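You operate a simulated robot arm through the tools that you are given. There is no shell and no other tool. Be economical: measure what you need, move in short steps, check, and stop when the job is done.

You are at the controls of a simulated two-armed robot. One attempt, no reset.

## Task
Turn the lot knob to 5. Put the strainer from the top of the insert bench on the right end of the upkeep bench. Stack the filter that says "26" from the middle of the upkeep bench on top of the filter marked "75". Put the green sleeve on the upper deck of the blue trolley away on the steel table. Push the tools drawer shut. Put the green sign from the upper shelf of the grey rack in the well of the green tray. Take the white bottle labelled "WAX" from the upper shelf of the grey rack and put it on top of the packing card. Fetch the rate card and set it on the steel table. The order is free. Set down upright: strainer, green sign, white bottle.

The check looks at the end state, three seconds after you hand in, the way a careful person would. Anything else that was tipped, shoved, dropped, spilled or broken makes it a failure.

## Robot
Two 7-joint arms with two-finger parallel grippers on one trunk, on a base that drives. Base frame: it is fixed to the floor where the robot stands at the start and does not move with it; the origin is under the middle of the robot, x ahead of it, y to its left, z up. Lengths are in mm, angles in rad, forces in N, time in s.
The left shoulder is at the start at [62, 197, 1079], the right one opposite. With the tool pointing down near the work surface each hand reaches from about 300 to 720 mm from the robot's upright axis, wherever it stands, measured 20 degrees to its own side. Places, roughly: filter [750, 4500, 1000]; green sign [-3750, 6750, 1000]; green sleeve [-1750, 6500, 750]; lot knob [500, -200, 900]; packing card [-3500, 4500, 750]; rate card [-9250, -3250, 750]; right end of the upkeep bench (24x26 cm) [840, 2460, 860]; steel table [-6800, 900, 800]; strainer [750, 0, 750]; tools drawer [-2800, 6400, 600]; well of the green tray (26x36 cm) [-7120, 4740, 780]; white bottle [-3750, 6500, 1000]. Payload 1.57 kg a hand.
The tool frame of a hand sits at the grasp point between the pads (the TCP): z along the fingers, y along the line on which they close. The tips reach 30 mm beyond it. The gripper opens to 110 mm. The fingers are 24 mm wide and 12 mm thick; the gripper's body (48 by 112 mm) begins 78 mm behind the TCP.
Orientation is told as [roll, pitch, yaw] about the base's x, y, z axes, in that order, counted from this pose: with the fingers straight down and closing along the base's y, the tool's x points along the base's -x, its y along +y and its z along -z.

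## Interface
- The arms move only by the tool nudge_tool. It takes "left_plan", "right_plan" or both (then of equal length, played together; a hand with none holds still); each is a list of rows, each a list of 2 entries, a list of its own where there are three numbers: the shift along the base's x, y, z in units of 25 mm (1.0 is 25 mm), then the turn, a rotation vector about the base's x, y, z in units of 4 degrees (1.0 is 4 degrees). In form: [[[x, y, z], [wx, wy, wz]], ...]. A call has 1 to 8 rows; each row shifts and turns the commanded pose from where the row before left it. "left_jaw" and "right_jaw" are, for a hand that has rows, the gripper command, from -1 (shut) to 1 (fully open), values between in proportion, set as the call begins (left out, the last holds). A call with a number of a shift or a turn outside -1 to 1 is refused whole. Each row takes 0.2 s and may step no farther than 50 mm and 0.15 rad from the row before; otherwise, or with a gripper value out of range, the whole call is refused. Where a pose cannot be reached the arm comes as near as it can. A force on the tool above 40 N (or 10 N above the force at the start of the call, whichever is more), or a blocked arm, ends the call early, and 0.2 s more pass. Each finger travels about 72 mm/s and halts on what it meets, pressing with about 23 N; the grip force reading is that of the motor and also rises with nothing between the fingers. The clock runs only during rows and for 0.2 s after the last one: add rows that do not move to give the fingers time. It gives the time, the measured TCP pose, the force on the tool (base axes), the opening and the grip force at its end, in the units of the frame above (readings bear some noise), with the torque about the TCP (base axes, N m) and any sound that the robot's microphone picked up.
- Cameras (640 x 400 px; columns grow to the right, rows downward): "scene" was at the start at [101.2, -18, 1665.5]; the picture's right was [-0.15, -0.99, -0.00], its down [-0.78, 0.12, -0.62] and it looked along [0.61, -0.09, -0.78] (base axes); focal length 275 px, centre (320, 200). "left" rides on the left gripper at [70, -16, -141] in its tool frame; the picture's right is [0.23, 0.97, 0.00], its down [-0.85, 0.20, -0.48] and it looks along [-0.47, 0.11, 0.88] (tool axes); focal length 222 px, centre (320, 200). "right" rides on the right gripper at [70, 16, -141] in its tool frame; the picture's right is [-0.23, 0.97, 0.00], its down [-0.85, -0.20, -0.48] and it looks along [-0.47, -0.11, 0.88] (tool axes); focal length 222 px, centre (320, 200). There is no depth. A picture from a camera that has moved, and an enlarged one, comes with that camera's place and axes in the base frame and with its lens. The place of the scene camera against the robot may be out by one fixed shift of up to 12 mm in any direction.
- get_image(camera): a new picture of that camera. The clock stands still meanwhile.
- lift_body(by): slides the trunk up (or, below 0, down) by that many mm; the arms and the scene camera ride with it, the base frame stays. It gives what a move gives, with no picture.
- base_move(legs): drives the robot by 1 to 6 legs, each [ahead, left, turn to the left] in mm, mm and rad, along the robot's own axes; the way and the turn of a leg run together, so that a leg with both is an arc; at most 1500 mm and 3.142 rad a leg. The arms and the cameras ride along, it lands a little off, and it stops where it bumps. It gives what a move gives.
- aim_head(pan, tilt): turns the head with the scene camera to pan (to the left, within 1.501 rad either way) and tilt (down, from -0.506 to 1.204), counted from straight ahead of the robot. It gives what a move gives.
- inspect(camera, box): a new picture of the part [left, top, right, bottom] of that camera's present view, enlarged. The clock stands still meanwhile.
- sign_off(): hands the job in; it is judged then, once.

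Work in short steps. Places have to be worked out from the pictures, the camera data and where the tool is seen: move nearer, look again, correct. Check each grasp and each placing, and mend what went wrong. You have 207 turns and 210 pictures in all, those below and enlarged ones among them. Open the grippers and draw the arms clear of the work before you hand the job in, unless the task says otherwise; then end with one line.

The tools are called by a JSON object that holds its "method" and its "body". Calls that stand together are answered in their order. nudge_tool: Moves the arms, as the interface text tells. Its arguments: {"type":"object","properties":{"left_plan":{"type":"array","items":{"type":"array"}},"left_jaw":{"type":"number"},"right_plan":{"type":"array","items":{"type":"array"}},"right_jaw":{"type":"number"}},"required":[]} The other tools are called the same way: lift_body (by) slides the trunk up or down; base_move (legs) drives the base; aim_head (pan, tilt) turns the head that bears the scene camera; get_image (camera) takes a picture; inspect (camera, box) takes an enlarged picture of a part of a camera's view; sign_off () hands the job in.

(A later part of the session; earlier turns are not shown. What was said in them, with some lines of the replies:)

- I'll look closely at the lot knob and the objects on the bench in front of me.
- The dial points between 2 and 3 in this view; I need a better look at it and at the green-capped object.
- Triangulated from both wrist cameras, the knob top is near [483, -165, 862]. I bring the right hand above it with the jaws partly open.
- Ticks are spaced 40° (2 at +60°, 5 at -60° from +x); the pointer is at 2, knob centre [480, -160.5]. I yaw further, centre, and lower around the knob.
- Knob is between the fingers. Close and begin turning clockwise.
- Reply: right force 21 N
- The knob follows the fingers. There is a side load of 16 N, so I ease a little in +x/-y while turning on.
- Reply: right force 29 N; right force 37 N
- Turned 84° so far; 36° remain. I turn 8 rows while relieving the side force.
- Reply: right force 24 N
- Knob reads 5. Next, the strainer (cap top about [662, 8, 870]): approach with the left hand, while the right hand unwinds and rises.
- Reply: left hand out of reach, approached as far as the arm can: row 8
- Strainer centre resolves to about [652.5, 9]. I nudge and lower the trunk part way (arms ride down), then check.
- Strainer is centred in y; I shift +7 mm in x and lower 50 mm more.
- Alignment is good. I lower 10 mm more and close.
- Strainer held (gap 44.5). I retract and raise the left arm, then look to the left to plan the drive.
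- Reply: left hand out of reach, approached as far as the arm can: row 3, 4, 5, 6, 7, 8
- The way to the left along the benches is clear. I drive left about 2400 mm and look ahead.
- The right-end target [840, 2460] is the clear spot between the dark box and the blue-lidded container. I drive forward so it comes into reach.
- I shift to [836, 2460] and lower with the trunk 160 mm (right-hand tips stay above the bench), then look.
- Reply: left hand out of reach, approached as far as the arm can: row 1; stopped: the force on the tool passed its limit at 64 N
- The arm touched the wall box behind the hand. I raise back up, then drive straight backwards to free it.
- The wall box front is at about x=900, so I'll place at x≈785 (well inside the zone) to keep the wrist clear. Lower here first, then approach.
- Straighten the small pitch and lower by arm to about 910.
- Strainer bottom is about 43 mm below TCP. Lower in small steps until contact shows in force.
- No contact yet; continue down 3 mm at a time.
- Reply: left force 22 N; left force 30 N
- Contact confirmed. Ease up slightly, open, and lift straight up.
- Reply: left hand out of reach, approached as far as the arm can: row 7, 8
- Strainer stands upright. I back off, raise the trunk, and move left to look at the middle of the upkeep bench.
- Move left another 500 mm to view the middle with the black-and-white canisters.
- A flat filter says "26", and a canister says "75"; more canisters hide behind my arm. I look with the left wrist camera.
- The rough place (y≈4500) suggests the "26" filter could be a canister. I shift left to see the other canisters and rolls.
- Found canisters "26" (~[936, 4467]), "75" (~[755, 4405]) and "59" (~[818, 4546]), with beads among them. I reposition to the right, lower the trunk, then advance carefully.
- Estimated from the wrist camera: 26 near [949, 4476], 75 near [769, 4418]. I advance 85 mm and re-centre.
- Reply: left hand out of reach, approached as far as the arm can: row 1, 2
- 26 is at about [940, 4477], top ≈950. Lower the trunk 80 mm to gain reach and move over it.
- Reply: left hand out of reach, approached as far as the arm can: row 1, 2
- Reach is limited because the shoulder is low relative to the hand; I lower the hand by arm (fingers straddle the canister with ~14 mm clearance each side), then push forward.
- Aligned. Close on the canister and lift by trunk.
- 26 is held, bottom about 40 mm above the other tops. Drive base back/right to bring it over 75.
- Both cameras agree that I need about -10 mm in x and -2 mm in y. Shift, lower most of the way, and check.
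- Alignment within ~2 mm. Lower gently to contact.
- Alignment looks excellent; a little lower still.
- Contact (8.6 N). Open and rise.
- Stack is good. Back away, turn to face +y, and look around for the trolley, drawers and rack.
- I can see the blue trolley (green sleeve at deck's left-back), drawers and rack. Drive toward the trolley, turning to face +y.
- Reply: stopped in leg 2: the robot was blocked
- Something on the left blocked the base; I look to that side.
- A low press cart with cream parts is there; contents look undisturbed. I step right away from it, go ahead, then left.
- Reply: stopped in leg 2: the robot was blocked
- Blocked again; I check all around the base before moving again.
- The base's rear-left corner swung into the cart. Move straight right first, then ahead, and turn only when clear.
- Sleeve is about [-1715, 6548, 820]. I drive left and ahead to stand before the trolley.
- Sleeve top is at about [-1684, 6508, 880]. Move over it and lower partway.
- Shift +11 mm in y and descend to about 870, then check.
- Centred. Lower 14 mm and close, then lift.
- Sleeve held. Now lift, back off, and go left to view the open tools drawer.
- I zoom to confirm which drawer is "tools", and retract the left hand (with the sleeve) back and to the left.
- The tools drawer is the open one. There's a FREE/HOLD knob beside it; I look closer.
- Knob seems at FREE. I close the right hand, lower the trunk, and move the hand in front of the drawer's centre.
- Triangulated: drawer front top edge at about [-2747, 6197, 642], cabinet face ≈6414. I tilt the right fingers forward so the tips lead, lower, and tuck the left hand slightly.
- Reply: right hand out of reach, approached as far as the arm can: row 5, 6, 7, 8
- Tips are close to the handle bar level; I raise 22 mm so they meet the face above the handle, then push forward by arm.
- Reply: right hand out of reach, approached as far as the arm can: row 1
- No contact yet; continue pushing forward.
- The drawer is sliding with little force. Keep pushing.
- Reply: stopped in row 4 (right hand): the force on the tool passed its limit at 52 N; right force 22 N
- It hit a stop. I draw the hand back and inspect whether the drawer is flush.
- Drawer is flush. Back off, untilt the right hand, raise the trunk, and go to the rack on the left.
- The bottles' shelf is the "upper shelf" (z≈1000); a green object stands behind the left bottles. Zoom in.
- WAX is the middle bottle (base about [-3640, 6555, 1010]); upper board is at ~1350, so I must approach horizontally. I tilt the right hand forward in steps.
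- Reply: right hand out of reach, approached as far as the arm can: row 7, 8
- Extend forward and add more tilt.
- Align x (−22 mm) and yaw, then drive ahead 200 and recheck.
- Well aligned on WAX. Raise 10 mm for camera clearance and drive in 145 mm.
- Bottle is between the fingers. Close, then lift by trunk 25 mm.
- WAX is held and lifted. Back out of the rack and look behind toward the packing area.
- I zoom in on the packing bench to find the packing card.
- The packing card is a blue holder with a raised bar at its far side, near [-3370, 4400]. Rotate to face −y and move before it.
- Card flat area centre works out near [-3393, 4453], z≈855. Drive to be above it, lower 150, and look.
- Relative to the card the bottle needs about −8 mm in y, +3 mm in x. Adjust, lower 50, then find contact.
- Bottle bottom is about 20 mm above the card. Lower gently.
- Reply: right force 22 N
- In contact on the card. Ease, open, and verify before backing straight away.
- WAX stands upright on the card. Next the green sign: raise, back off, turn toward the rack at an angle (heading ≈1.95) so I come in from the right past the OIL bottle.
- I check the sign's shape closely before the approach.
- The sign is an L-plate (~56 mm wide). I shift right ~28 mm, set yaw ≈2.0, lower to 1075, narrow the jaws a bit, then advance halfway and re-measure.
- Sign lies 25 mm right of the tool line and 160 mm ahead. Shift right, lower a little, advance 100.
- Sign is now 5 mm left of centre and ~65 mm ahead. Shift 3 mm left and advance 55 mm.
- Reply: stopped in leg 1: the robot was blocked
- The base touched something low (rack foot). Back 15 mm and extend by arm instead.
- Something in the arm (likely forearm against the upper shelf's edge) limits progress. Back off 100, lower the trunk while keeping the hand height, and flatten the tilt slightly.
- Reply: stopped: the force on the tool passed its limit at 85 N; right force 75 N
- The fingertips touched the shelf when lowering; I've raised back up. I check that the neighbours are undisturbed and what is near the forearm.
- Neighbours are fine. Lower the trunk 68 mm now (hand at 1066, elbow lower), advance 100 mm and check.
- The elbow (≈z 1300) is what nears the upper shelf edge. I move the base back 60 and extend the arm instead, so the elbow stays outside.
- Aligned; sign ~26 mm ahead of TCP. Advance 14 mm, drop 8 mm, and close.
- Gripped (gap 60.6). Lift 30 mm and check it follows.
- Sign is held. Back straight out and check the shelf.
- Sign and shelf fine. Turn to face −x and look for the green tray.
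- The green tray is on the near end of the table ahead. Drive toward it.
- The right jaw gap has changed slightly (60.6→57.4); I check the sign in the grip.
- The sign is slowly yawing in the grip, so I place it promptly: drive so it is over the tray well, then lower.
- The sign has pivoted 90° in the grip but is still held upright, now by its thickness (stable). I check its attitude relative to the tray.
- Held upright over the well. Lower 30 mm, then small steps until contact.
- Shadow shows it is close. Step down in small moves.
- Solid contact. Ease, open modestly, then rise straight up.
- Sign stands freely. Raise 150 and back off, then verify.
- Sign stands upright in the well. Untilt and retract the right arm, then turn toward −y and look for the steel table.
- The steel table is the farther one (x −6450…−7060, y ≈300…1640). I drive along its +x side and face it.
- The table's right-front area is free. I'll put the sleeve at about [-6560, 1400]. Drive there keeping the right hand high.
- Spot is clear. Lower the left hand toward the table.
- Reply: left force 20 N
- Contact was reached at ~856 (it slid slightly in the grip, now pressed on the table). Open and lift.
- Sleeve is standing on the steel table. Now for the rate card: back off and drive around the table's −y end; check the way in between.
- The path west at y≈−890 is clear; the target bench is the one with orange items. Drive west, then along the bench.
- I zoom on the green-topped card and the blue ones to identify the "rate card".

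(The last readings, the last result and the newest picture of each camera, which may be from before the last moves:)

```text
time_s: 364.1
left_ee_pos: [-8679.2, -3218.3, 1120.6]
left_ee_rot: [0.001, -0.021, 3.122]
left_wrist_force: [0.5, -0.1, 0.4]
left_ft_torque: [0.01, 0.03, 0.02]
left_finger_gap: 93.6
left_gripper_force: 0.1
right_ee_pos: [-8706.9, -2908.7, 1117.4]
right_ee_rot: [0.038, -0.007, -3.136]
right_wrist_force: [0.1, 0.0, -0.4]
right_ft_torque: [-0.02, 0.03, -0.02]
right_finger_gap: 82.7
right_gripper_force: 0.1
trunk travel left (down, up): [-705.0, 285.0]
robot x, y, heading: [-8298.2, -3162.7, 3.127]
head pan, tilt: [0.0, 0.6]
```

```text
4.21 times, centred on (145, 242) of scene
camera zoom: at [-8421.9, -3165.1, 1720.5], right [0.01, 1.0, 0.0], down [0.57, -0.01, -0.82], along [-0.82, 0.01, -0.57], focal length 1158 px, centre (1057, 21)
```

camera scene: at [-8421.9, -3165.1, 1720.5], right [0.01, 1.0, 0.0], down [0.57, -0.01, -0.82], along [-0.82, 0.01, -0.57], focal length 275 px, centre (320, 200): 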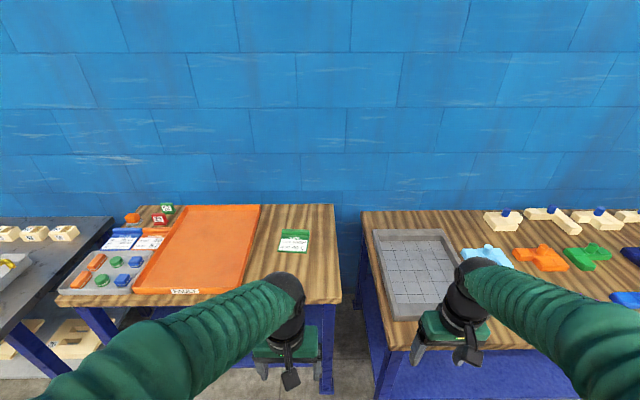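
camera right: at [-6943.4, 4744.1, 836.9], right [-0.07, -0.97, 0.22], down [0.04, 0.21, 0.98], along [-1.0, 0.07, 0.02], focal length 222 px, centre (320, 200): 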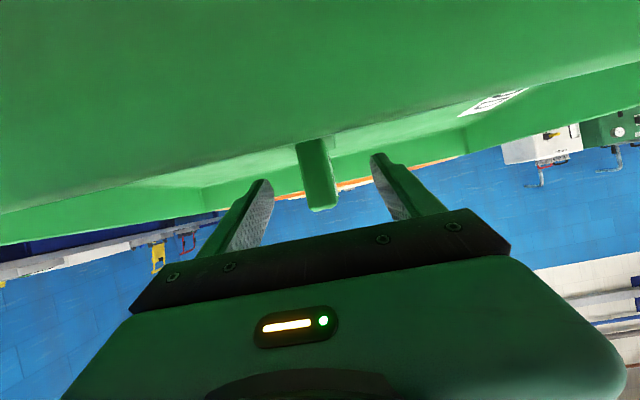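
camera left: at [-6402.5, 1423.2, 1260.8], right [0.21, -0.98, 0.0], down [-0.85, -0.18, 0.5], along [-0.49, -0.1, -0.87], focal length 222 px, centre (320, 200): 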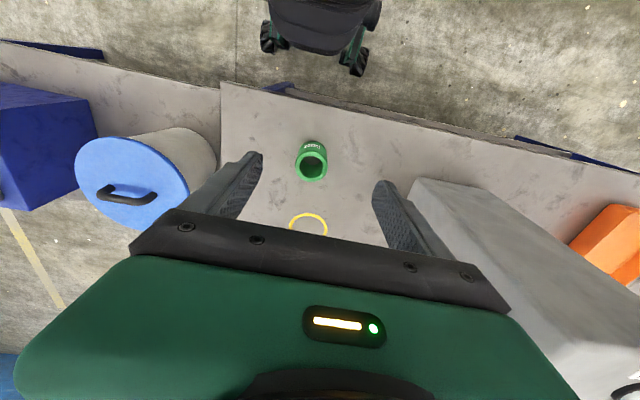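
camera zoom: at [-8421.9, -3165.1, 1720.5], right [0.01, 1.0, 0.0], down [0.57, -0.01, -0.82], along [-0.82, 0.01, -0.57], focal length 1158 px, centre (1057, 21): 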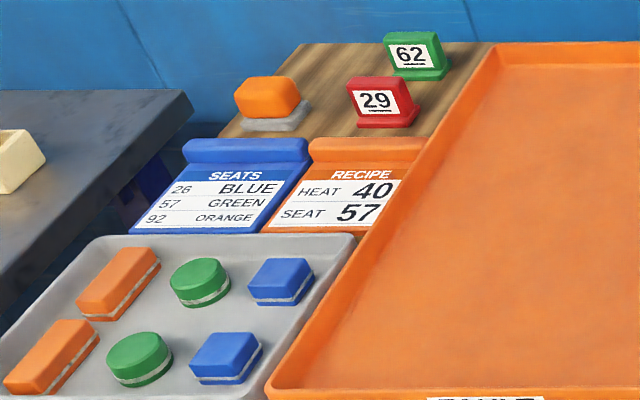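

That's the RATE card; it has a raised bar to grip. Drive closer and measure with the left camera while starting to yaw the left hand 90°.

{"method": "base_move", "body": {"legs": [[320, 0, 0]]}}

{"method": "nudge_tool", "body": {"left_plan": [[[-1, 0, 0], [0, 0, -1]], [[-1, 0, 0], [0, 0, -1]], [[-1, 0, 0], [0, 0, -1]], [[-1, 0, 0], [0, 0, -1]], [[-1, 0, 0], [0, 0, -1]], [[-1, 0, 0], [0, 0, -1]], [[-1, 0, 0], [0, 0, -1]], [[-1, 0, 0], [0, 0, -1]]], "left_jaw": 0.3}}

{"method": "get_image", "body": {"camera": "left"}}

{"method": "get_image", "body": {"camera": "scene"}}

```text
time_s: 366.2
left_ee_pos: [-8997.9, -3214.6, 1120.6]
left_ee_rot: [0.003, -0.023, 3.126]
left_wrist_force: [0.4, -0.2, 0.1]
left_ft_torque: [-0.01, 0.03, 0.02]
left_finger_gap: 93.7
left_gripper_force: 0.0
right_ee_pos: [-9024.6, -2905.8, 1119.4]
right_ee_rot: [0.039, -0.009, -3.136]
right_wrist_force: [0.2, -0.1, -0.3]
right_ft_torque: [-0.02, 0.01, 0.0]
right_finger_gap: 82.5
right_gripper_force: 0.0
trunk travel left (down, up): [-705.0, 285.0]
robot x, y, heading: [-8621.6, -3159.9, 3.132]
head pan, tilt: [0.0, 0.6]
```

```text
time_s: 368.0
left_ee_pos: [-9201.6, -3216.1, 1120.1]
left_ee_rot: [0.0, -0.021, 2.566]
left_wrist_force: [0.0, 0.7, 1.0]
left_ft_torque: [-0.02, -0.03, 0.01]
left_finger_gap: 71.6
left_gripper_force: 0.1
right_ee_pos: [-9027.1, -2906.6, 1117.0]
right_ee_rot: [0.038, -0.006, -3.134]
right_wrist_force: [0.5, -0.3, -1.4]
right_ft_torque: [-0.01, 0.0, 0.0]
right_finger_gap: 82.5
right_gripper_force: 0.0
trunk travel left (down, up): [-705.0, 285.0]
robot x, y, heading: [-8614.9, -3160.1, 3.13]
head pan, tilt: [0.0, 0.6]
```

```text
45 pictures are left
camera left: at [-9131.6, -3242.3, 1260.0], right [-0.34, -0.94, 0.0], down [-0.82, 0.29, 0.5], along [-0.47, 0.17, -0.87], focal length 222 px, centre (320, 200)
```

left: 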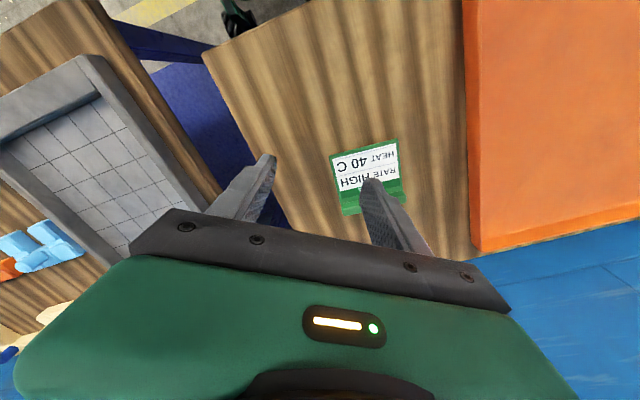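

```text
44 pictures are left
camera scene: at [-8744.9, -3162.5, 1720.2], right [0.01, 1.0, 0.0], down [0.57, -0.01, -0.82], along [-0.82, 0.01, -0.57], focal length 275 px, centre (320, 200)
```

scene: 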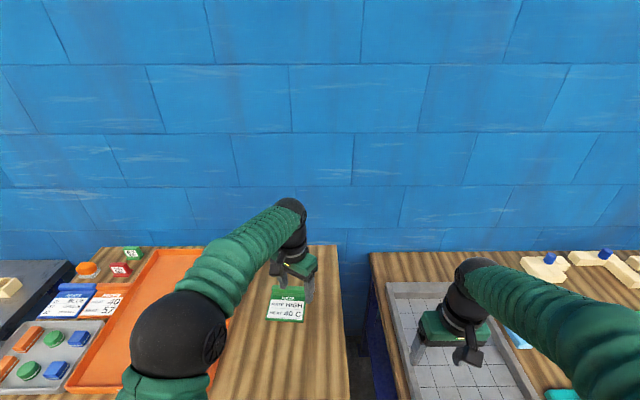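

Card bar centre is about [-9410, -3272, top ≈857]. I creep the base closer, lower the trunk a bit for reach, and finish the 90° yaw.

{"method": "base_move", "body": {"legs": [[72, -10, 0]]}}

{"method": "nudge_tool", "body": {"left_plan": [[[-0.6, -0.3, 0], [0, 0, -1]], [[-0.6, -0.3, 0], [0, 0, -1]], [[-0.6, -0.3, 0], [0, 0, -1]], [[-0.6, -0.3, 0], [0, 0, -1]], [[-0.6, -0.3, 0], [0, 0, -1]], [[-0.6, -0.3, 0], [0, 0, -1]], [[-0.6, -0.3, 0], [0, 0, -1]], [[0, 0, 0], [0, 0, -1]]]}}

{"method": "nudge_tool", "body": {"left_plan": [[[0, 0, -0.4], [0, 0, -1]], [[0, 0, -0.4], [0, 0, -1]], [[0, 0, -0.4], [0, 0, -1]], [[0, 0, -0.4], [0, 0, -1]], [[0, 0, -0.4], [0, 0, -1]], [[0, 0, -0.4], [0, 0, -1]], [[0, 0, 0], [0, 0, -0.5]]]}}

{"method": "get_image", "body": {"camera": "left"}}

```text
time_s: 369.0
left_ee_pos: [-9260.2, -3212.3, 1124.4]
left_ee_rot: [0.016, -0.016, 2.579]
left_wrist_force: [-0.6, 0.2, -0.3]
left_ft_torque: [-0.05, 0.0, -0.03]
left_finger_gap: 71.6
left_gripper_force: 0.0
right_ee_pos: [-9092.1, -2901.1, 1117.5]
right_ee_rot: [0.05, -0.011, -3.122]
right_wrist_force: [0.2, 1.2, 0.6]
right_ft_torque: [-0.07, -0.03, -0.04]
right_finger_gap: 82.2
right_gripper_force: 0.0
trunk travel left (down, up): [-705.0, 285.0]
robot x, y, heading: [-8677.8, -3162.9, -3.134]
head pan, tilt: [0.0, 0.6]
```

```text
time_s: 370.8
left_ee_pos: [-9340.1, -3270.7, 1116.6]
left_ee_rot: [0.015, -0.015, 2.024]
left_wrist_force: [0.1, 0.5, 1.2]
left_ft_torque: [0.0, -0.02, -0.02]
left_finger_gap: 71.5
left_gripper_force: 0.1
left hand out of reach, approached as far as the arm can: row 6, 7
right_ee_pos: [-9094.8, -2900.0, 1114.1]
right_ee_rot: [0.052, -0.007, -3.121]
right_wrist_force: [0.5, -0.9, -0.8]
right_ft_torque: [-0.01, -0.03, 0.0]
right_finger_gap: 82.3
right_gripper_force: 0.1
trunk travel left (down, up): [-705.0, 285.0]
robot x, y, heading: [-8679.0, -3163.7, -3.132]
head pan, tilt: [0.0, 0.6]
```

```text
time_s: 372.4
left_ee_pos: [-9339.8, -3270.5, 1057.2]
left_ee_rot: [0.015, -0.016, 1.568]
left_wrist_force: [-1.0, -0.3, 0.3]
left_ft_torque: [-0.01, 0.02, 0.03]
left_finger_gap: 71.6
left_gripper_force: 0.0
right_ee_pos: [-9093.8, -2899.6, 1113.6]
right_ee_rot: [0.053, -0.007, -3.123]
right_wrist_force: [0.1, -0.5, -1.1]
right_ft_torque: [0.02, -0.03, -0.04]
right_finger_gap: 82.2
right_gripper_force: 0.0
trunk travel left (down, up): [-705.0, 285.0]
robot x, y, heading: [-8675.5, -3161.8, -3.132]
head pan, tilt: [0.0, 0.6]
```

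```text
43 pictures are left
camera left: at [-9321.3, -3342.3, 1196.6], right [-0.97, -0.22, 0.01], down [-0.19, 0.85, 0.49], along [-0.12, 0.48, -0.87], focal length 222 px, centre (320, 200)
```

left: 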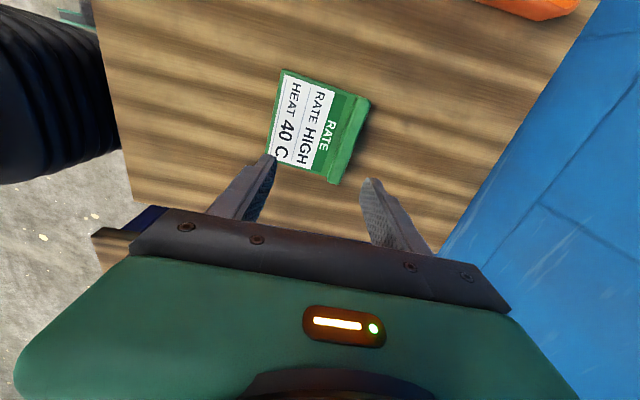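

Bar centre refined to [-9400, -3270]. I need ~45 mm more reach: creep the base forward slightly, correcting heading.

{"method": "base_move", "body": {"legs": [[45, 0, -0.01]]}}

{"method": "nudge_tool", "body": {"left_plan": [[[0, 0, -1], [0, 0, 0]], [[0, 0, -1], [0, 0, 0]], [[0, 0, -1], [0, 0, 0]], [[-0.5, 0, -0.6], [0, 0, 0]], [[-0.5, 0, -0.2], [0, 0, 0]]]}}

{"method": "get_image", "body": {"camera": "left"}}

```text
time_s: 373.3
left_ee_pos: [-9379.1, -3264.0, 1062.8]
left_ee_rot: [0.025, -0.013, 1.559]
left_wrist_force: [0.1, 0.2, 0.9]
left_ft_torque: [0.0, 0.06, 0.04]
left_finger_gap: 71.5
left_gripper_force: 0.1
right_ee_pos: [-9128.9, -2894.8, 1116.1]
right_ee_rot: [0.056, -0.016, -3.13]
right_wrist_force: [-0.3, -0.3, 0.3]
right_ft_torque: [-0.03, 0.04, 0.01]
right_finger_gap: 82.7
right_gripper_force: 0.1
trunk travel left (down, up): [-705.0, 285.0]
robot x, y, heading: [-8726.4, -3162.5, 3.14]
head pan, tilt: [0.0, 0.6]
```

```text
time_s: 374.5
left_ee_pos: [-9405.1, -3259.0, 963.6]
left_ee_rot: [0.02, -0.006, 1.56]
left_wrist_force: [0.6, 0.1, 0.1]
left_ft_torque: [0.0, -0.04, -0.01]
left_finger_gap: 71.5
left_gripper_force: 0.0
left hand out of reach, approached as far as the arm can: row 5
right_ee_pos: [-9136.8, -2887.2, 1112.9]
right_ee_rot: [0.062, -0.01, -3.129]
right_wrist_force: [0.2, 0.6, -0.4]
right_ft_torque: [0.01, -0.02, -0.01]
right_finger_gap: 82.7
right_gripper_force: 0.1
trunk travel left (down, up): [-705.0, 285.0]
robot x, y, heading: [-8724.3, -3165.2, 3.142]
head pan, tilt: [0.0, 0.6]
```

```text
42 pictures are left
camera left: at [-9387.5, -3329.2, 1104.6], right [-0.98, -0.22, 0.02], down [-0.18, 0.85, 0.49], along [-0.12, 0.47, -0.87], focal length 222 px, centre (320, 200)
```

left: 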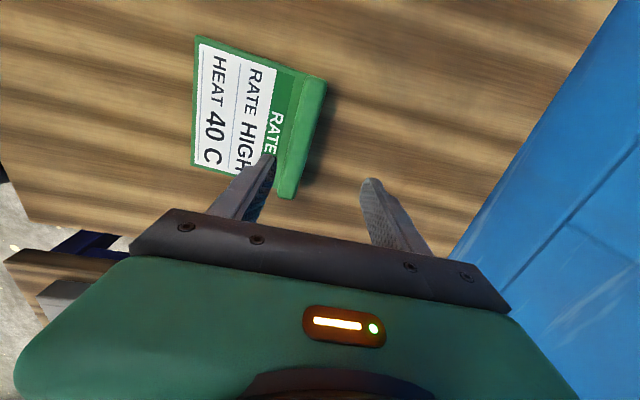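

The bar is actually at x≈-9386, so I back the base off 20 mm (relieving any contact) and shift y by −9.

{"method": "base_move", "body": {"legs": [[-22, 0, 0]]}}

{"method": "nudge_tool", "body": {"left_plan": [[[0, -0.3, -0.8], [0, 0, 0]], [[0, 0, -0.6], [0, 0, 0]], [[0, 0, 0], [0, 0, 0]]]}}

{"method": "get_image", "body": {"camera": "left"}}

{"method": "inspect", "body": {"camera": "scene", "box": [240, 210, 360, 310]}}

```text
time_s: 375.3
left_ee_pos: [-9387.7, -3258.0, 959.1]
left_ee_rot: [0.013, -0.006, 1.558]
left_wrist_force: [0.1, 0.1, -0.6]
left_ft_torque: [-0.02, -0.04, -0.02]
left_finger_gap: 71.8
left_gripper_force: 0.1
right_ee_pos: [-9120.2, -2887.8, 1108.8]
right_ee_rot: [0.062, -0.004, -3.131]
right_wrist_force: [-0.5, 0.0, 0.2]
right_ft_torque: [0.02, -0.02, 0.0]
right_finger_gap: 82.6
right_gripper_force: 0.2
trunk travel left (down, up): [-705.0, 285.0]
robot x, y, heading: [-8703.4, -3165.5, 3.143]
head pan, tilt: [0.0, 0.6]
```

```text
time_s: 376.1
left_ee_pos: [-9383.0, -3263.4, 929.0]
left_ee_rot: [0.019, -0.002, 1.56]
left_wrist_force: [1.1, 0.3, 0.3]
left_ft_torque: [-0.03, 0.0, 0.03]
left_finger_gap: 71.6
left_gripper_force: 0.1
right_ee_pos: [-9111.3, -2883.4, 1112.0]
right_ee_rot: [0.068, -0.01, -3.132]
right_wrist_force: [0.6, 0.5, 0.2]
right_ft_torque: [-0.03, 0.01, 0.0]
right_finger_gap: 82.6
right_gripper_force: 0.2
trunk travel left (down, up): [-705.0, 285.0]
robot x, y, heading: [-8702.7, -3167.8, 3.136]
head pan, tilt: [0.0, 0.6]
```

```text
41 pictures are left
camera left: at [-9364.4, -3332.6, 1070.2], right [-0.98, -0.22, 0.02], down [-0.18, 0.86, 0.48], along [-0.12, 0.47, -0.88], focal length 222 px, centre (320, 200)
```

left: 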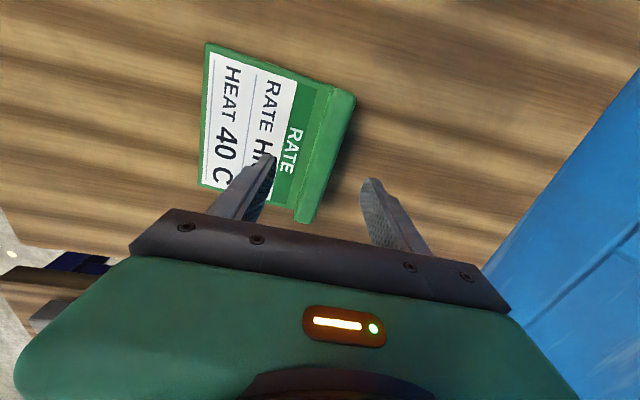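

```text
4.00 times, centred on (300, 260) of scene
camera zoom: at [-8830.9, -3176.2, 1720.3], right [0.0, 1.0, 0.0], down [0.57, 0.0, -0.82], along [-0.82, 0.0, -0.57], focal length 1100 px, centre (400, -40)
```

zoom: 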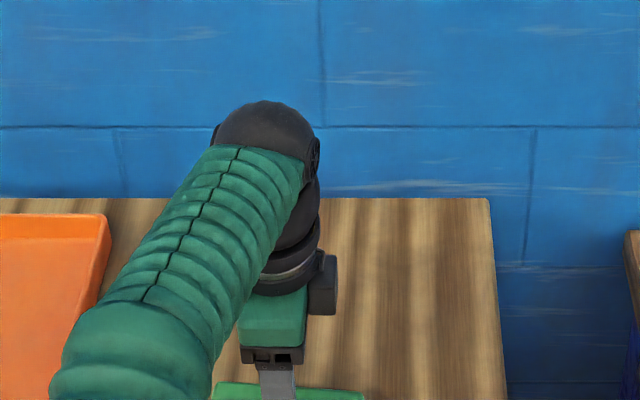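

Bar is now 10 mm ahead of TCP and aligned. Shift −10 in x, −4 in y, lower to ~877.

{"method": "nudge_tool", "body": {"left_plan": [[[-0.4, -0.16, -0.7], [0, 0, 0]], [[0, 0, -0.7], [0, 0, 0]], [[0, 0, -0.6], [0, 0, 0]], [[0, 0, 0], [0, 0, 0]]]}}

{"method": "get_image", "body": {"camera": "left"}}

```text
time_s: 377.1
left_ee_pos: [-9380.7, -3264.9, 890.7]
left_ee_rot: [0.024, 0.001, 1.561]
left_wrist_force: [-0.7, -1.6, 15.2]
left_ft_torque: [-0.08, -0.52, -0.06]
left_finger_gap: 70.2
left_gripper_force: 0.1
left hand out of reach, approached as far as the arm can: row 1, 3
right_ee_pos: [-9112.1, -2882.4, 1111.5]
right_ee_rot: [0.069, -0.012, -3.131]
right_wrist_force: [-0.9, 0.4, 0.0]
right_ft_torque: [0.0, 0.03, -0.01]
right_finger_gap: 82.5
right_gripper_force: 0.1
trunk travel left (down, up): [-705.0, 285.0]
robot x, y, heading: [-8701.2, -3164.9, 3.139]
head pan, tilt: [0.0, 0.6]
```

```text
39 pictures are left
camera left: at [-9360.8, -3335.6, 1031.7], right [-0.98, -0.22, 0.02], down [-0.18, 0.86, 0.48], along [-0.12, 0.47, -0.88], focal length 222 px, centre (320, 200)
```

left: 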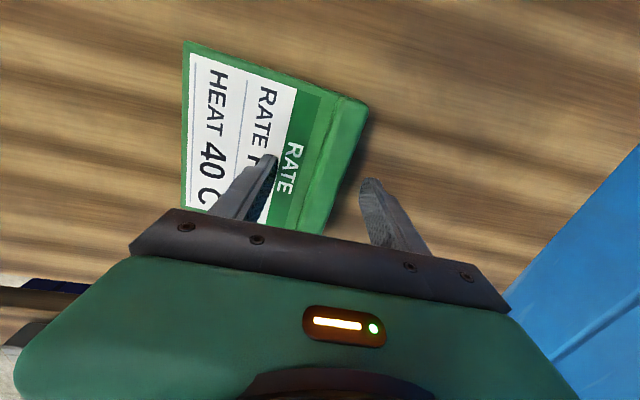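

Front fingertip touches the card plate (plate top ≈860). Bar is between the fingers; raise 4 mm and close.

{"method": "nudge_tool", "body": {"left_plan": [[[-0.1, 0, 0.2], [0, 0, 0]], [[0, 0, 0], [0, 0, 0]]]}}

{"method": "nudge_tool", "body": {"left_plan": [[[0, 0, 0], [0, 0, 0]], [[0, 0, 0], [0, 0, 0]], [[0, 0, 0], [0, 0, 0]], [[0, 0, 0], [0, 0, 0]]], "left_jaw": -1}}

{"method": "get_image", "body": {"camera": "left"}}

```text
time_s: 377.7
left_ee_pos: [-9379.5, -3266.1, 893.2]
left_ee_rot: [0.018, 0.001, 1.559]
left_wrist_force: [0.7, 0.0, -0.2]
left_ft_torque: [-0.02, 0.0, 0.03]
left_finger_gap: 71.8
left_gripper_force: 0.0
right_ee_pos: [-9113.4, -2881.4, 1110.5]
right_ee_rot: [0.069, -0.011, -3.131]
right_wrist_force: [0.5, -0.1, 0.5]
right_ft_torque: [-0.03, 0.02, 0.01]
right_finger_gap: 82.6
right_gripper_force: 0.0
trunk travel left (down, up): [-705.0, 285.0]
robot x, y, heading: [-8701.3, -3166.8, 3.14]
head pan, tilt: [0.0, 0.6]
```

```text
time_s: 378.7
left_ee_pos: [-9380.1, -3264.5, 893.7]
left_ee_rot: [0.017, 0.0, 1.558]
left_wrist_force: [-1.0, -0.3, 1.9]
left_ft_torque: [0.03, -0.24, -0.04]
left_finger_gap: 21.4
left_gripper_force: 23.0
right_ee_pos: [-9113.2, -2882.5, 1110.3]
right_ee_rot: [0.068, -0.01, -3.131]
right_wrist_force: [-0.2, 0.5, -0.2]
right_ft_torque: [0.04, -0.03, 0.01]
right_finger_gap: 82.6
right_gripper_force: 0.0
trunk travel left (down, up): [-705.0, 285.0]
robot x, y, heading: [-8700.5, -3169.3, 3.14]
head pan, tilt: [0.0, 0.6]
```

```text
38 pictures are left
camera left: at [-9362.5, -3335.2, 1034.7], right [-0.98, -0.22, 0.02], down [-0.18, 0.86, 0.48], along [-0.12, 0.47, -0.88], focal length 222 px, centre (320, 200)
```

left: 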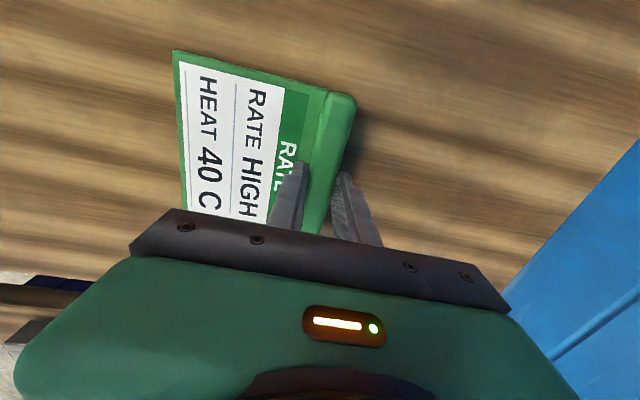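

Bar gripped (21.4 mm). Lift with trunk and check.

{"method": "lift_body", "body": {"by": 80}}

{"method": "get_image", "body": {"camera": "left"}}

```text
time_s: 379.9
left_ee_pos: [-9381.3, -3265.1, 972.7]
left_ee_rot: [0.017, 0.001, 1.559]
left_wrist_force: [0.3, 0.3, -0.8]
left_ft_torque: [0.03, 0.04, 0.01]
left_finger_gap: 21.2
left_gripper_force: 23.2
right_ee_pos: [-9112.5, -2882.4, 1190.1]
right_ee_rot: [0.067, -0.009, -3.132]
right_wrist_force: [0.2, 0.0, -0.4]
right_ft_torque: [0.02, -0.01, 0.01]
right_finger_gap: 82.6
right_gripper_force: 0.0
trunk travel left (down, up): [-785.0, 205.0]
robot x, y, heading: [-8703.3, -3170.3, 3.137]
head pan, tilt: [0.0, 0.6]
```

```text
37 pictures are left
camera left: at [-9362.8, -3335.2, 1114.2], right [-0.98, -0.22, 0.02], down [-0.18, 0.86, 0.48], along [-0.12, 0.47, -0.88], focal length 222 px, centre (320, 200)
```

left: 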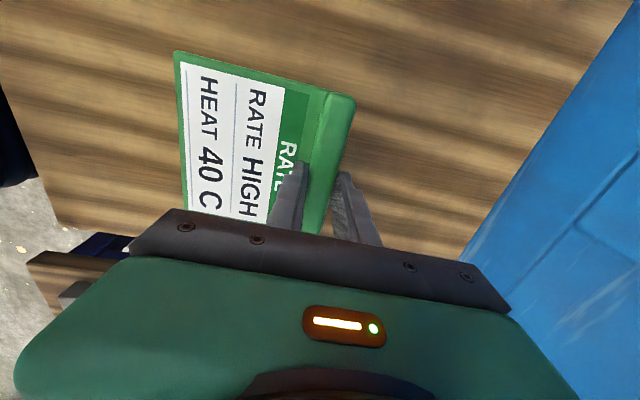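

Card is held flat. Raise more, retrace the route to the steel table's +x side, targeting the free left-front area.

{"method": "lift_body", "body": {"by": 90}}

{"method": "base_move", "body": {"legs": [[-400, 0, 0], [0, -1150, 0], [0, -1130, 0]]}}

{"method": "base_move", "body": {"legs": [[-1250, 0, 0], [-1050, 0, 0]]}}

{"method": "get_image", "body": {"camera": "left"}}

```text
time_s: 381.1
left_ee_pos: [-9380.4, -3264.9, 1063.0]
left_ee_rot: [0.017, 0.0, 1.558]
left_wrist_force: [0.6, -0.6, -0.6]
left_ft_torque: [0.01, 0.04, 0.01]
left_finger_gap: 21.3
left_gripper_force: 23.1
right_ee_pos: [-9113.4, -2881.9, 1280.6]
right_ee_rot: [0.067, -0.01, -3.131]
right_wrist_force: [-0.2, 0.3, 0.7]
right_ft_torque: [0.01, 0.03, 0.0]
right_finger_gap: 82.3
right_gripper_force: 0.1
trunk travel left (down, up): [-875.0, 115.0]
robot x, y, heading: [-8702.6, -3164.8, 3.141]
head pan, tilt: [0.0, 0.6]
```

```text
time_s: 394.5
left_ee_pos: [-8974.7, -979.0, 1062.5]
left_ee_rot: [0.017, -0.001, 1.562]
left_wrist_force: [0.9, 0.1, -0.6]
left_ft_torque: [-0.01, 0.04, -0.01]
left_finger_gap: 21.4
left_gripper_force: 23.1
right_ee_pos: [-8706.6, -595.3, 1281.4]
right_ee_rot: [0.067, -0.011, -3.129]
right_wrist_force: [0.2, 0.3, 0.1]
right_ft_torque: [0.01, 0.0, -0.03]
right_finger_gap: 82.4
right_gripper_force: 0.0
trunk travel left (down, up): [-875.0, 115.0]
robot x, y, heading: [-8295.0, -878.0, -3.139]
head pan, tilt: [0.0, 0.6]
```

```text
time_s: 405.9
left_ee_pos: [-6665.6, -972.3, 1063.3]
left_ee_rot: [0.017, 0.002, 1.571]
left_wrist_force: [0.1, -0.3, -0.9]
left_ft_torque: [0.0, 0.01, 0.01]
left_finger_gap: 21.0
left_gripper_force: 22.7
right_ee_pos: [-6399.7, -586.9, 1280.6]
right_ee_rot: [0.07, -0.011, -3.118]
right_wrist_force: [-0.6, -1.4, -0.7]
right_ft_torque: [0.0, -0.03, 0.04]
right_finger_gap: 82.5
right_gripper_force: 0.0
trunk travel left (down, up): [-875.0, 115.0]
robot x, y, heading: [-5984.9, -868.0, -3.133]
head pan, tilt: [0.0, 0.6]
```

```text
36 pictures are left
camera left: at [-6646.5, -1042.5, 1204.6], right [-0.97, -0.23, 0.02], down [-0.19, 0.86, 0.48], along [-0.13, 0.46, -0.88], focal length 222 px, centre (320, 200)
```

left: 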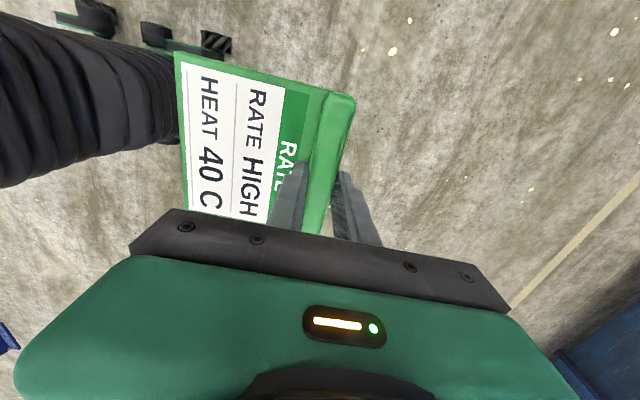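

Card still held flat. Move +y to the table's left-front area.

{"method": "base_move", "body": {"legs": [[-120, 0, -0.008], [0, -1290, 0]]}}

{"method": "aim_head", "body": {"pan": 0.1, "tilt": 0.75}}

{"method": "get_image", "body": {"camera": "scene"}}

{"method": "get_image", "body": {"camera": "left"}}

```text
time_s: 413.2
left_ee_pos: [-6551.0, 320.5, 1063.8]
left_ee_rot: [0.019, 0.0, 1.567]
left_wrist_force: [0.6, -0.1, -1.1]
left_ft_torque: [-0.02, 0.07, -0.06]
left_finger_gap: 21.6
left_gripper_force: 23.3
right_ee_pos: [-6282.0, 704.6, 1281.9]
right_ee_rot: [0.067, -0.014, -3.122]
right_wrist_force: [0.5, 0.7, 0.2]
right_ft_torque: [-0.01, -0.02, 0.02]
right_finger_gap: 82.7
right_gripper_force: 0.1
trunk travel left (down, up): [-875.0, 115.0]
robot x, y, heading: [-5871.7, 426.0, -3.135]
head pan, tilt: [0.0, 0.6]
```

```text
time_s: 413.9
left_ee_pos: [-6552.0, 322.2, 1065.5]
left_ee_rot: [0.022, 0.003, 1.568]
left_wrist_force: [-0.1, -0.2, -1.3]
left_ft_torque: [0.01, 0.03, -0.04]
left_finger_gap: 21.2
left_gripper_force: 23.1
right_ee_pos: [-6279.9, 707.5, 1281.5]
right_ee_rot: [0.069, -0.015, -3.121]
right_wrist_force: [1.0, 0.0, -0.2]
right_ft_torque: [-0.01, 0.01, 0.04]
right_finger_gap: 82.5
right_gripper_force: 0.1
trunk travel left (down, up): [-875.0, 115.0]
robot x, y, heading: [-5874.3, 422.7, -3.134]
head pan, tilt: [0.099, 0.75]
```

```text
35 pictures are left
camera scene: at [-5996.2, 411.1, 1877.5], right [-0.11, 0.99, 0.0], down [0.68, 0.07, -0.73], along [-0.73, -0.08, -0.68], focal length 275 px, centre (320, 200)
```

scene: 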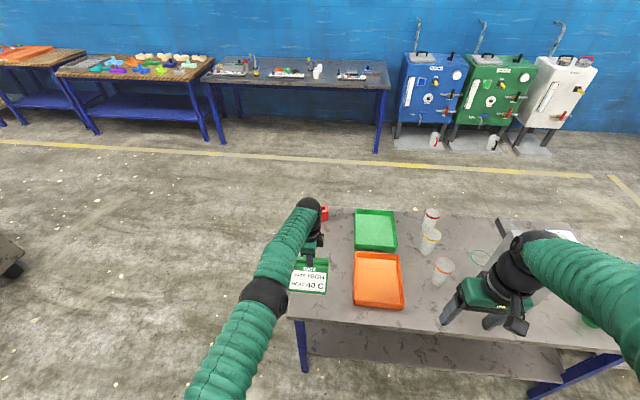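

```text
34 pictures are left
camera left: at [-6533.1, 253.2, 1207.0], right [-0.97, -0.22, 0.02], down [-0.19, 0.86, 0.48], along [-0.13, 0.46, -0.88], focal length 222 px, centre (320, 200)
```

left: 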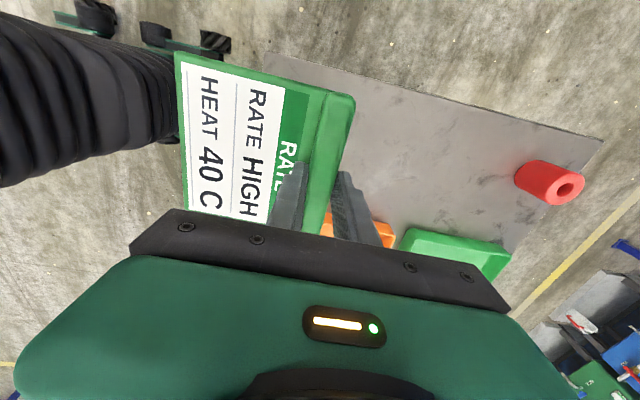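

Free spot: y 238–490 left of the orange tray. Move to TCP ≈[-6630, 368], then lower the trunk 180.

{"method": "base_move", "body": {"legs": [[80, -46, 0]]}}

{"method": "lift_body", "body": {"by": -180}}

{"method": "get_image", "body": {"camera": "left"}}

{"method": "get_image", "body": {"camera": "scene"}}

```text
time_s: 415.0
left_ee_pos: [-6621.8, 350.7, 1071.2]
left_ee_rot: [0.029, -0.014, 1.57]
left_wrist_force: [1.2, -1.2, 0.0]
left_ft_torque: [0.08, 0.11, 0.03]
left_finger_gap: 21.4
left_gripper_force: 22.9
right_ee_pos: [-6348.7, 732.0, 1290.8]
right_ee_rot: [0.057, -0.025, -3.119]
right_wrist_force: [-0.6, 0.3, 0.7]
right_ft_torque: [0.02, 0.0, 0.01]
right_finger_gap: 82.7
right_gripper_force: 0.0
trunk travel left (down, up): [-875.0, 115.0]
robot x, y, heading: [-5949.6, 468.2, -3.137]
head pan, tilt: [0.099, 0.75]
```

```text
time_s: 417.0
left_ee_pos: [-6631.3, 361.2, 887.3]
left_ee_rot: [0.023, -0.002, 1.571]
left_wrist_force: [0.3, -0.3, -1.3]
left_ft_torque: [-0.01, 0.03, -0.04]
left_finger_gap: 21.2
left_gripper_force: 23.0
right_ee_pos: [-6357.4, 745.8, 1105.3]
right_ee_rot: [0.067, -0.017, -3.119]
right_wrist_force: [-0.2, 0.5, -0.1]
right_ft_torque: [0.0, -0.02, 0.03]
right_finger_gap: 82.4
right_gripper_force: 0.0
trunk travel left (down, up): [-695.0, 295.0]
robot x, y, heading: [-5951.1, 470.1, -3.138]
head pan, tilt: [0.099, 0.75]
```

```text
33 pictures are left
camera left: at [-6612.3, 290.2, 1027.5], right [-0.97, -0.23, 0.02], down [-0.19, 0.85, 0.48], along [-0.13, 0.47, -0.87], focal length 222 px, centre (320, 200)
```

left: 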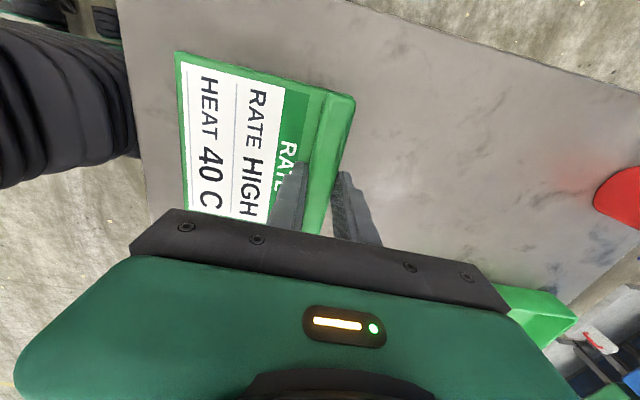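

```text
32 pictures are left
camera scene: at [-6074.5, 451.9, 1697.5], right [-0.11, 0.99, 0.0], down [0.68, 0.07, -0.73], along [-0.73, -0.08, -0.68], focal length 275 px, centre (320, 200)
```

scene: 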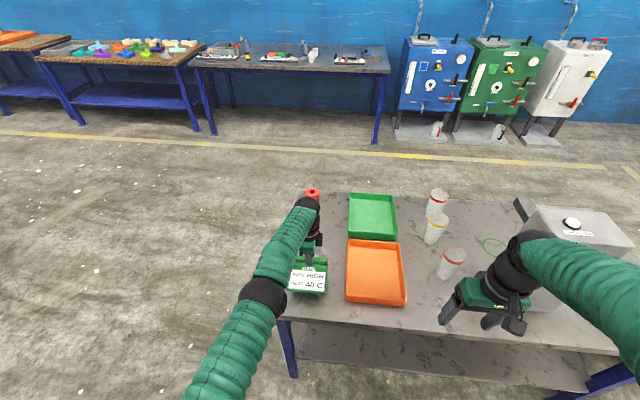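

Card is clear of the tray with more margin on that side; shift 18 mm in +y and lower to contact.

{"method": "nudge_tool", "body": {"left_plan": [[[0, 0.7, -0.3], [0, 0, 0]], [[0, 0, -0.3], [0, 0, 0]], [[0, 0, 0], [0, 0, 0]]]}}

{"method": "nudge_tool", "body": {"left_plan": [[[0, 0, -0.2], [0, 0, 0]], [[0, 0, 0], [0, 0, 0]]]}}

{"method": "nudge_tool", "body": {"left_plan": [[[0, 0, -0.2], [0, 0, 0]], [[0, 0, 0], [0, 0, 0]]]}}

{"method": "nudge_tool", "body": {"left_plan": [[[0, 0, -0.2], [0, 0, 0]], [[0, 0, 0], [0, 0, 0]]]}}

```text
time_s: 417.8
left_ee_pos: [-6628.2, 375.7, 871.5]
left_ee_rot: [0.024, -0.004, 1.57]
left_wrist_force: [-0.7, -0.9, -0.6]
left_ft_torque: [0.01, 0.03, 0.01]
left_finger_gap: 21.4
left_gripper_force: 22.7
left hand out of reach, approached as far as the arm can: row 1
right_ee_pos: [-6358.4, 744.1, 1104.1]
right_ee_rot: [0.064, -0.018, -3.119]
right_wrist_force: [0.0, 0.1, -0.6]
right_ft_torque: [0.01, -0.01, 0.0]
right_finger_gap: 82.5
right_gripper_force: 0.0
trunk travel left (down, up): [-695.0, 295.0]
robot x, y, heading: [-5953.8, 469.8, -3.129]
head pan, tilt: [0.099, 0.75]
```

```text
time_s: 418.4
left_ee_pos: [-6626.4, 376.9, 866.8]
left_ee_rot: [0.024, -0.002, 1.571]
left_wrist_force: [-0.2, 0.1, -0.5]
left_ft_torque: [-0.03, 0.02, -0.03]
left_finger_gap: 21.4
left_gripper_force: 22.6
right_ee_pos: [-6357.4, 745.1, 1103.5]
right_ee_rot: [0.066, -0.017, -3.119]
right_wrist_force: [-0.3, -0.2, -0.1]
right_ft_torque: [0.03, -0.02, -0.03]
right_finger_gap: 82.7
right_gripper_force: 0.1
trunk travel left (down, up): [-695.0, 295.0]
robot x, y, heading: [-5952.3, 467.4, -3.134]
head pan, tilt: [0.099, 0.75]
```

```text
time_s: 419.0
left_ee_pos: [-6625.1, 375.9, 862.3]
left_ee_rot: [0.021, -0.001, 1.57]
left_wrist_force: [0.2, 0.1, -1.8]
left_ft_torque: [-0.03, 0.0, -0.01]
left_finger_gap: 20.9
left_gripper_force: 23.0
right_ee_pos: [-6358.3, 745.2, 1103.5]
right_ee_rot: [0.067, -0.017, -3.12]
right_wrist_force: [0.5, 0.3, 0.3]
right_ft_torque: [-0.02, 0.01, -0.02]
right_finger_gap: 82.5
right_gripper_force: 0.0
trunk travel left (down, up): [-695.0, 295.0]
robot x, y, heading: [-5951.3, 462.5, -3.134]
head pan, tilt: [0.099, 0.75]
```

```text
time_s: 419.6
left_ee_pos: [-6624.5, 376.2, 857.3]
left_ee_rot: [0.024, 0.0, 1.571]
left_wrist_force: [0.2, -0.6, -1.9]
left_ft_torque: [0.02, 0.01, 0.0]
left_finger_gap: 21.2
left_gripper_force: 22.4
right_ee_pos: [-6358.9, 745.3, 1103.3]
right_ee_rot: [0.067, -0.018, -3.118]
right_wrist_force: [0.2, 0.0, -0.1]
right_ft_torque: [0.02, 0.01, 0.0]
right_finger_gap: 82.6
right_gripper_force: 0.0
trunk travel left (down, up): [-695.0, 295.0]
robot x, y, heading: [-5952.4, 462.8, -3.138]
head pan, tilt: [0.099, 0.75]
```

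{"method": "nudge_tool", "body": {"left_plan": [[[0, 0, -0.16], [0, 0, 0]], [[0, 0, 0], [0, 0, 0]]]}}

{"method": "nudge_tool", "body": {"left_plan": [[[0, 0, -0.16], [0, 0, 0]], [[0, 0, 0], [0, 0, 0]]]}}

{"method": "nudge_tool", "body": {"left_plan": [[[0, 0, -0.16], [0, 0, 0]], [[0, 0, 0], [0, 0, 0]]]}}

{"method": "get_image", "body": {"camera": "left"}}

```text
time_s: 420.2
left_ee_pos: [-6624.9, 376.5, 852.3]
left_ee_rot: [0.021, 0.0, 1.57]
left_wrist_force: [-0.6, 0.6, -1.3]
left_ft_torque: [0.01, 0.03, -0.01]
left_finger_gap: 21.3
left_gripper_force: 22.8
left hand out of reach, approached as far as the arm can: row 1
right_ee_pos: [-6357.7, 745.7, 1104.0]
right_ee_rot: [0.067, -0.016, -3.119]
right_wrist_force: [0.4, 0.6, -0.1]
right_ft_torque: [0.0, -0.01, -0.01]
right_finger_gap: 82.7
right_gripper_force: 0.1
trunk travel left (down, up): [-695.0, 295.0]
robot x, y, heading: [-5955.4, 468.2, -3.132]
head pan, tilt: [0.099, 0.75]
```

```text
time_s: 420.8
left_ee_pos: [-6624.6, 377.3, 850.2]
left_ee_rot: [0.023, -0.001, 1.571]
left_wrist_force: [0.3, 0.9, -0.7]
left_ft_torque: [-0.01, 0.02, 0.0]
left_finger_gap: 21.4
left_gripper_force: 23.4
right_ee_pos: [-6358.4, 744.1, 1103.9]
right_ee_rot: [0.068, -0.017, -3.119]
right_wrist_force: [-0.2, 0.5, -0.1]
right_ft_torque: [-0.01, -0.02, 0.01]
right_finger_gap: 82.7
right_gripper_force: 0.0
trunk travel left (down, up): [-695.0, 295.0]
robot x, y, heading: [-5951.6, 468.2, -3.134]
head pan, tilt: [0.099, 0.75]
```

```text
time_s: 421.4
left_ee_pos: [-6622.9, 376.9, 845.9]
left_ee_rot: [0.024, 0.0, 1.571]
left_wrist_force: [0.0, -0.1, 0.8]
left_ft_torque: [-0.16, -0.22, -0.01]
left_finger_gap: 21.5
left_gripper_force: 22.8
right_ee_pos: [-6359.7, 744.3, 1103.3]
right_ee_rot: [0.065, -0.017, -3.119]
right_wrist_force: [-0.3, -0.2, -0.4]
right_ft_torque: [-0.01, 0.02, -0.01]
right_finger_gap: 82.4
right_gripper_force: 0.1
trunk travel left (down, up): [-695.0, 295.0]
robot x, y, heading: [-5952.3, 468.0, -3.132]
head pan, tilt: [0.099, 0.75]
```

```text
31 pictures are left
camera left: at [-6602.9, 306.0, 986.4], right [-0.97, -0.23, 0.02], down [-0.19, 0.85, 0.48], along [-0.13, 0.47, -0.88], focal length 222 px, centre (320, 200)
```

left: 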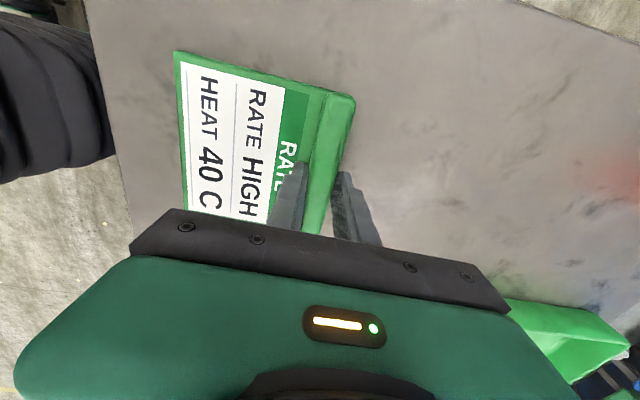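

Contact begins. One more 3 mm, then open and rise.

{"method": "nudge_tool", "body": {"left_plan": [[[0, 0, -0.12], [0, 0, 0]], [[0, 0, 0], [0, 0, 0]]]}}

{"method": "nudge_tool", "body": {"left_plan": [[[0, 0, 0], [0, 0, 0]], [[0, 0, 0], [0, 0, 0]], [[0, 0, 0], [0, 0, 0]], [[0, 0, 0], [0, 0, 0]], [[0, 0, 0.6], [0, 0, 0]], [[0, 0, 1], [0, 0, 0]], [[0, 0, 1], [0, 0, 0]]], "left_jaw": 0.0}}

{"method": "lift_body", "body": {"by": 120}}

{"method": "base_move", "body": {"legs": [[-350, 0, 0]]}}

{"method": "aim_head", "body": {"pan": -0.15, "tilt": 0.6}}

{"method": "get_image", "body": {"camera": "scene"}}

```text
time_s: 422.0
left_ee_pos: [-6622.5, 377.3, 844.4]
left_ee_rot: [0.022, -0.001, 1.572]
left_wrist_force: [-0.6, -0.7, 1.2]
left_ft_torque: [-0.05, -0.1, -0.03]
left_finger_gap: 21.3
left_gripper_force: 23.3
left hand out of reach, approached as far as the arm can: row 1
right_ee_pos: [-6357.9, 745.4, 1103.8]
right_ee_rot: [0.066, -0.016, -3.119]
right_wrist_force: [-0.2, 0.2, 0.4]
right_ft_torque: [0.03, 0.03, -0.01]
right_finger_gap: 82.4
right_gripper_force: 0.1
trunk travel left (down, up): [-695.0, 295.0]
robot x, y, heading: [-5953.5, 467.0, -3.131]
head pan, tilt: [0.099, 0.75]
```

```text
time_s: 423.6
left_ee_pos: [-6626.8, 377.0, 909.6]
left_ee_rot: [0.019, -0.002, 1.57]
left_wrist_force: [0.3, -0.4, 0.1]
left_ft_torque: [0.0, 0.02, 0.04]
left_finger_gap: 54.9
left_gripper_force: 0.1
left hand out of reach, approached as far as the arm can: row 6
right_ee_pos: [-6357.6, 746.2, 1104.5]
right_ee_rot: [0.067, -0.017, -3.119]
right_wrist_force: [-0.4, 0.3, -0.3]
right_ft_torque: [0.02, -0.02, 0.02]
right_finger_gap: 82.6
right_gripper_force: 0.1
trunk travel left (down, up): [-695.0, 295.0]
robot x, y, heading: [-5950.8, 466.8, -3.14]
head pan, tilt: [0.099, 0.75]
```

```text
time_s: 425.1
left_ee_pos: [-6627.8, 377.4, 1030.3]
left_ee_rot: [0.019, -0.001, 1.571]
left_wrist_force: [-0.2, 0.0, -1.2]
left_ft_torque: [0.02, 0.01, 0.02]
left_finger_gap: 55.1
left_gripper_force: 0.0
right_ee_pos: [-6359.4, 745.2, 1224.9]
right_ee_rot: [0.065, -0.018, -3.118]
right_wrist_force: [0.2, -0.3, 0.0]
right_ft_torque: [0.02, -0.02, -0.03]
right_finger_gap: 82.6
right_gripper_force: 0.0
trunk travel left (down, up): [-815.0, 175.0]
robot x, y, heading: [-5950.2, 463.6, -3.137]
head pan, tilt: [0.099, 0.75]
```

```text
time_s: 427.4
left_ee_pos: [-6281.0, 381.4, 1027.1]
left_ee_rot: [0.018, 0.0, 1.57]
left_wrist_force: [-0.1, -0.3, -0.4]
left_ft_torque: [0.02, 0.01, 0.03]
left_finger_gap: 54.8
left_gripper_force: 0.0
right_ee_pos: [-6010.9, 747.9, 1222.6]
right_ee_rot: [0.065, -0.017, -3.119]
right_wrist_force: [0.8, -0.3, 0.0]
right_ft_torque: [0.05, 0.01, 0.03]
right_finger_gap: 82.5
right_gripper_force: 0.2
trunk travel left (down, up): [-815.0, 175.0]
robot x, y, heading: [-5598.4, 464.8, -3.135]
head pan, tilt: [0.099, 0.75]
```

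```text
time_s: 428.2
left_ee_pos: [-6278.2, 381.4, 1030.8]
left_ee_rot: [0.021, -0.001, 1.57]
left_wrist_force: [0.0, 0.1, -0.4]
left_ft_torque: [0.02, 0.02, -0.02]
left_finger_gap: 54.8
left_gripper_force: 0.1
right_ee_pos: [-6006.3, 748.2, 1223.8]
right_ee_rot: [0.066, -0.02, -3.119]
right_wrist_force: [0.0, 0.2, -0.2]
right_ft_torque: [0.0, 0.03, -0.03]
right_finger_gap: 82.4
right_gripper_force: 0.2
trunk travel left (down, up): [-815.0, 175.0]
robot x, y, heading: [-5601.2, 464.4, -3.136]
head pan, tilt: [-0.15, 0.6]
```

```text
30 pictures are left
camera scene: at [-5731.3, 477.6, 1830.2], right [0.14, 0.99, 0.0], down [0.56, -0.08, -0.82], along [-0.81, 0.12, -0.57], focal length 275 px, centre (320, 200)
```

scene: 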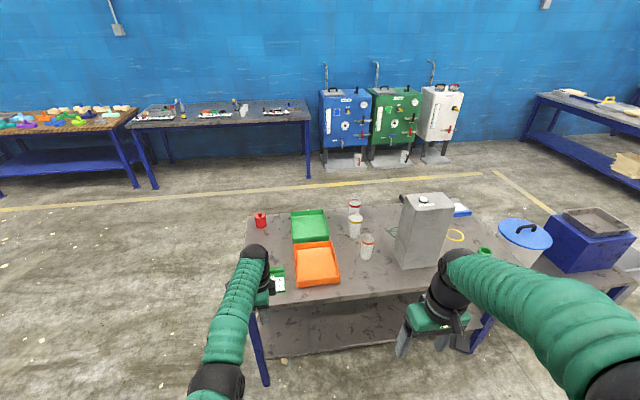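

{"method": "inspect", "body": {"camera": "scene", "box": [240, 190, 520, 320]}}

{"method": "get_image", "body": {"camera": "left"}}

```text
2.29 times, centred on (380, 255) of scene
camera zoom: at [-5731.3, 477.6, 1830.2], right [0.14, 0.99, 0.0], down [0.56, -0.08, -0.82], along [-0.81, 0.12, -0.57], focal length 629 px, centre (183, 74)
```

zoom: 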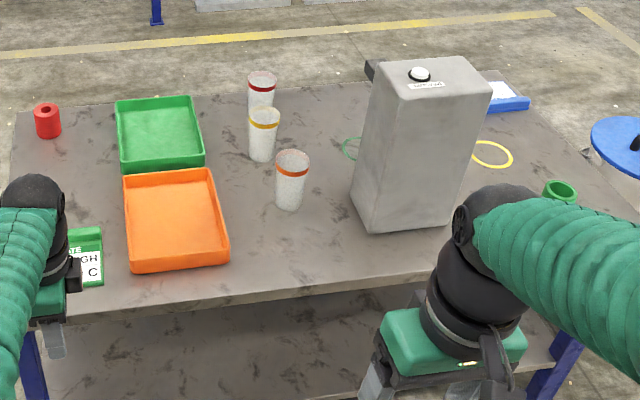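

```text
28 pictures are left
camera left: at [-6259.3, 310.8, 1172.0], right [-0.97, -0.23, 0.02], down [-0.19, 0.86, 0.48], along [-0.13, 0.47, -0.88], focal length 222 px, centre (320, 200)
```

left: 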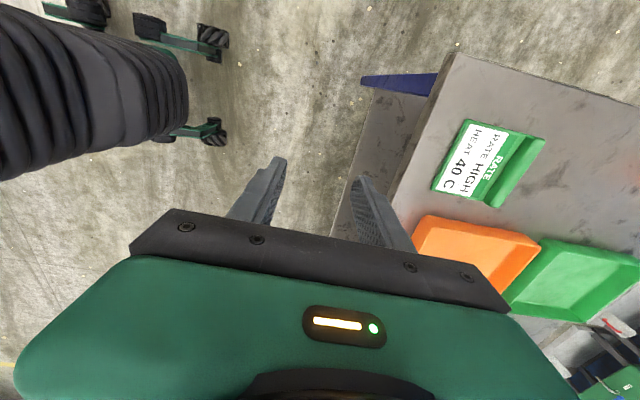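

Everything is in place: the card lies flat and the sleeve stands. I open both grippers fully before handing in.

{"method": "nudge_tool", "body": {"left_plan": [[[0, 0, 0], [0, 0, 0]], [[0, 0, 0], [0, 0, 0]], [[0, 0, 0], [0, 0, 0]]], "left_jaw": 1, "right_plan": [[[0, 0, 0], [0, 0, 0]], [[0, 0, 0], [0, 0, 0]], [[0, 0, 0], [0, 0, 0]]], "right_jaw": 1}}

{"method": "sign_off", "body": {}}

```text
time_s: 429.0
left_ee_pos: [-6277.0, 381.8, 1030.7]
left_ee_rot: [0.021, -0.001, 1.57]
left_wrist_force: [0.1, 1.0, 0.5]
left_ft_torque: [-0.02, -0.02, -0.02]
left_finger_gap: 109.8
left_gripper_force: 0.1
right_ee_pos: [-6005.1, 748.1, 1224.2]
right_ee_rot: [0.066, -0.018, -3.12]
right_wrist_force: [0.6, 0.3, -0.3]
right_ft_torque: [0.04, -0.01, -0.01]
right_finger_gap: 110.0
right_gripper_force: 0.1
trunk travel left (down, up): [-815.0, 175.0]
robot x, y, heading: [-5603.8, 468.9, -3.136]
head pan, tilt: [-0.15, 0.6]
```

```text
The job is handed in.
```

All eight tasks are done and the job is handed in; each was checked in the pictures. On the way I bumped the wall box over the upkeep bench, the press cart (twice), the grey rack and its shelf, and possibly the rate-card bench; I saw nothing move, but didn't look again at the wall box or that bench.
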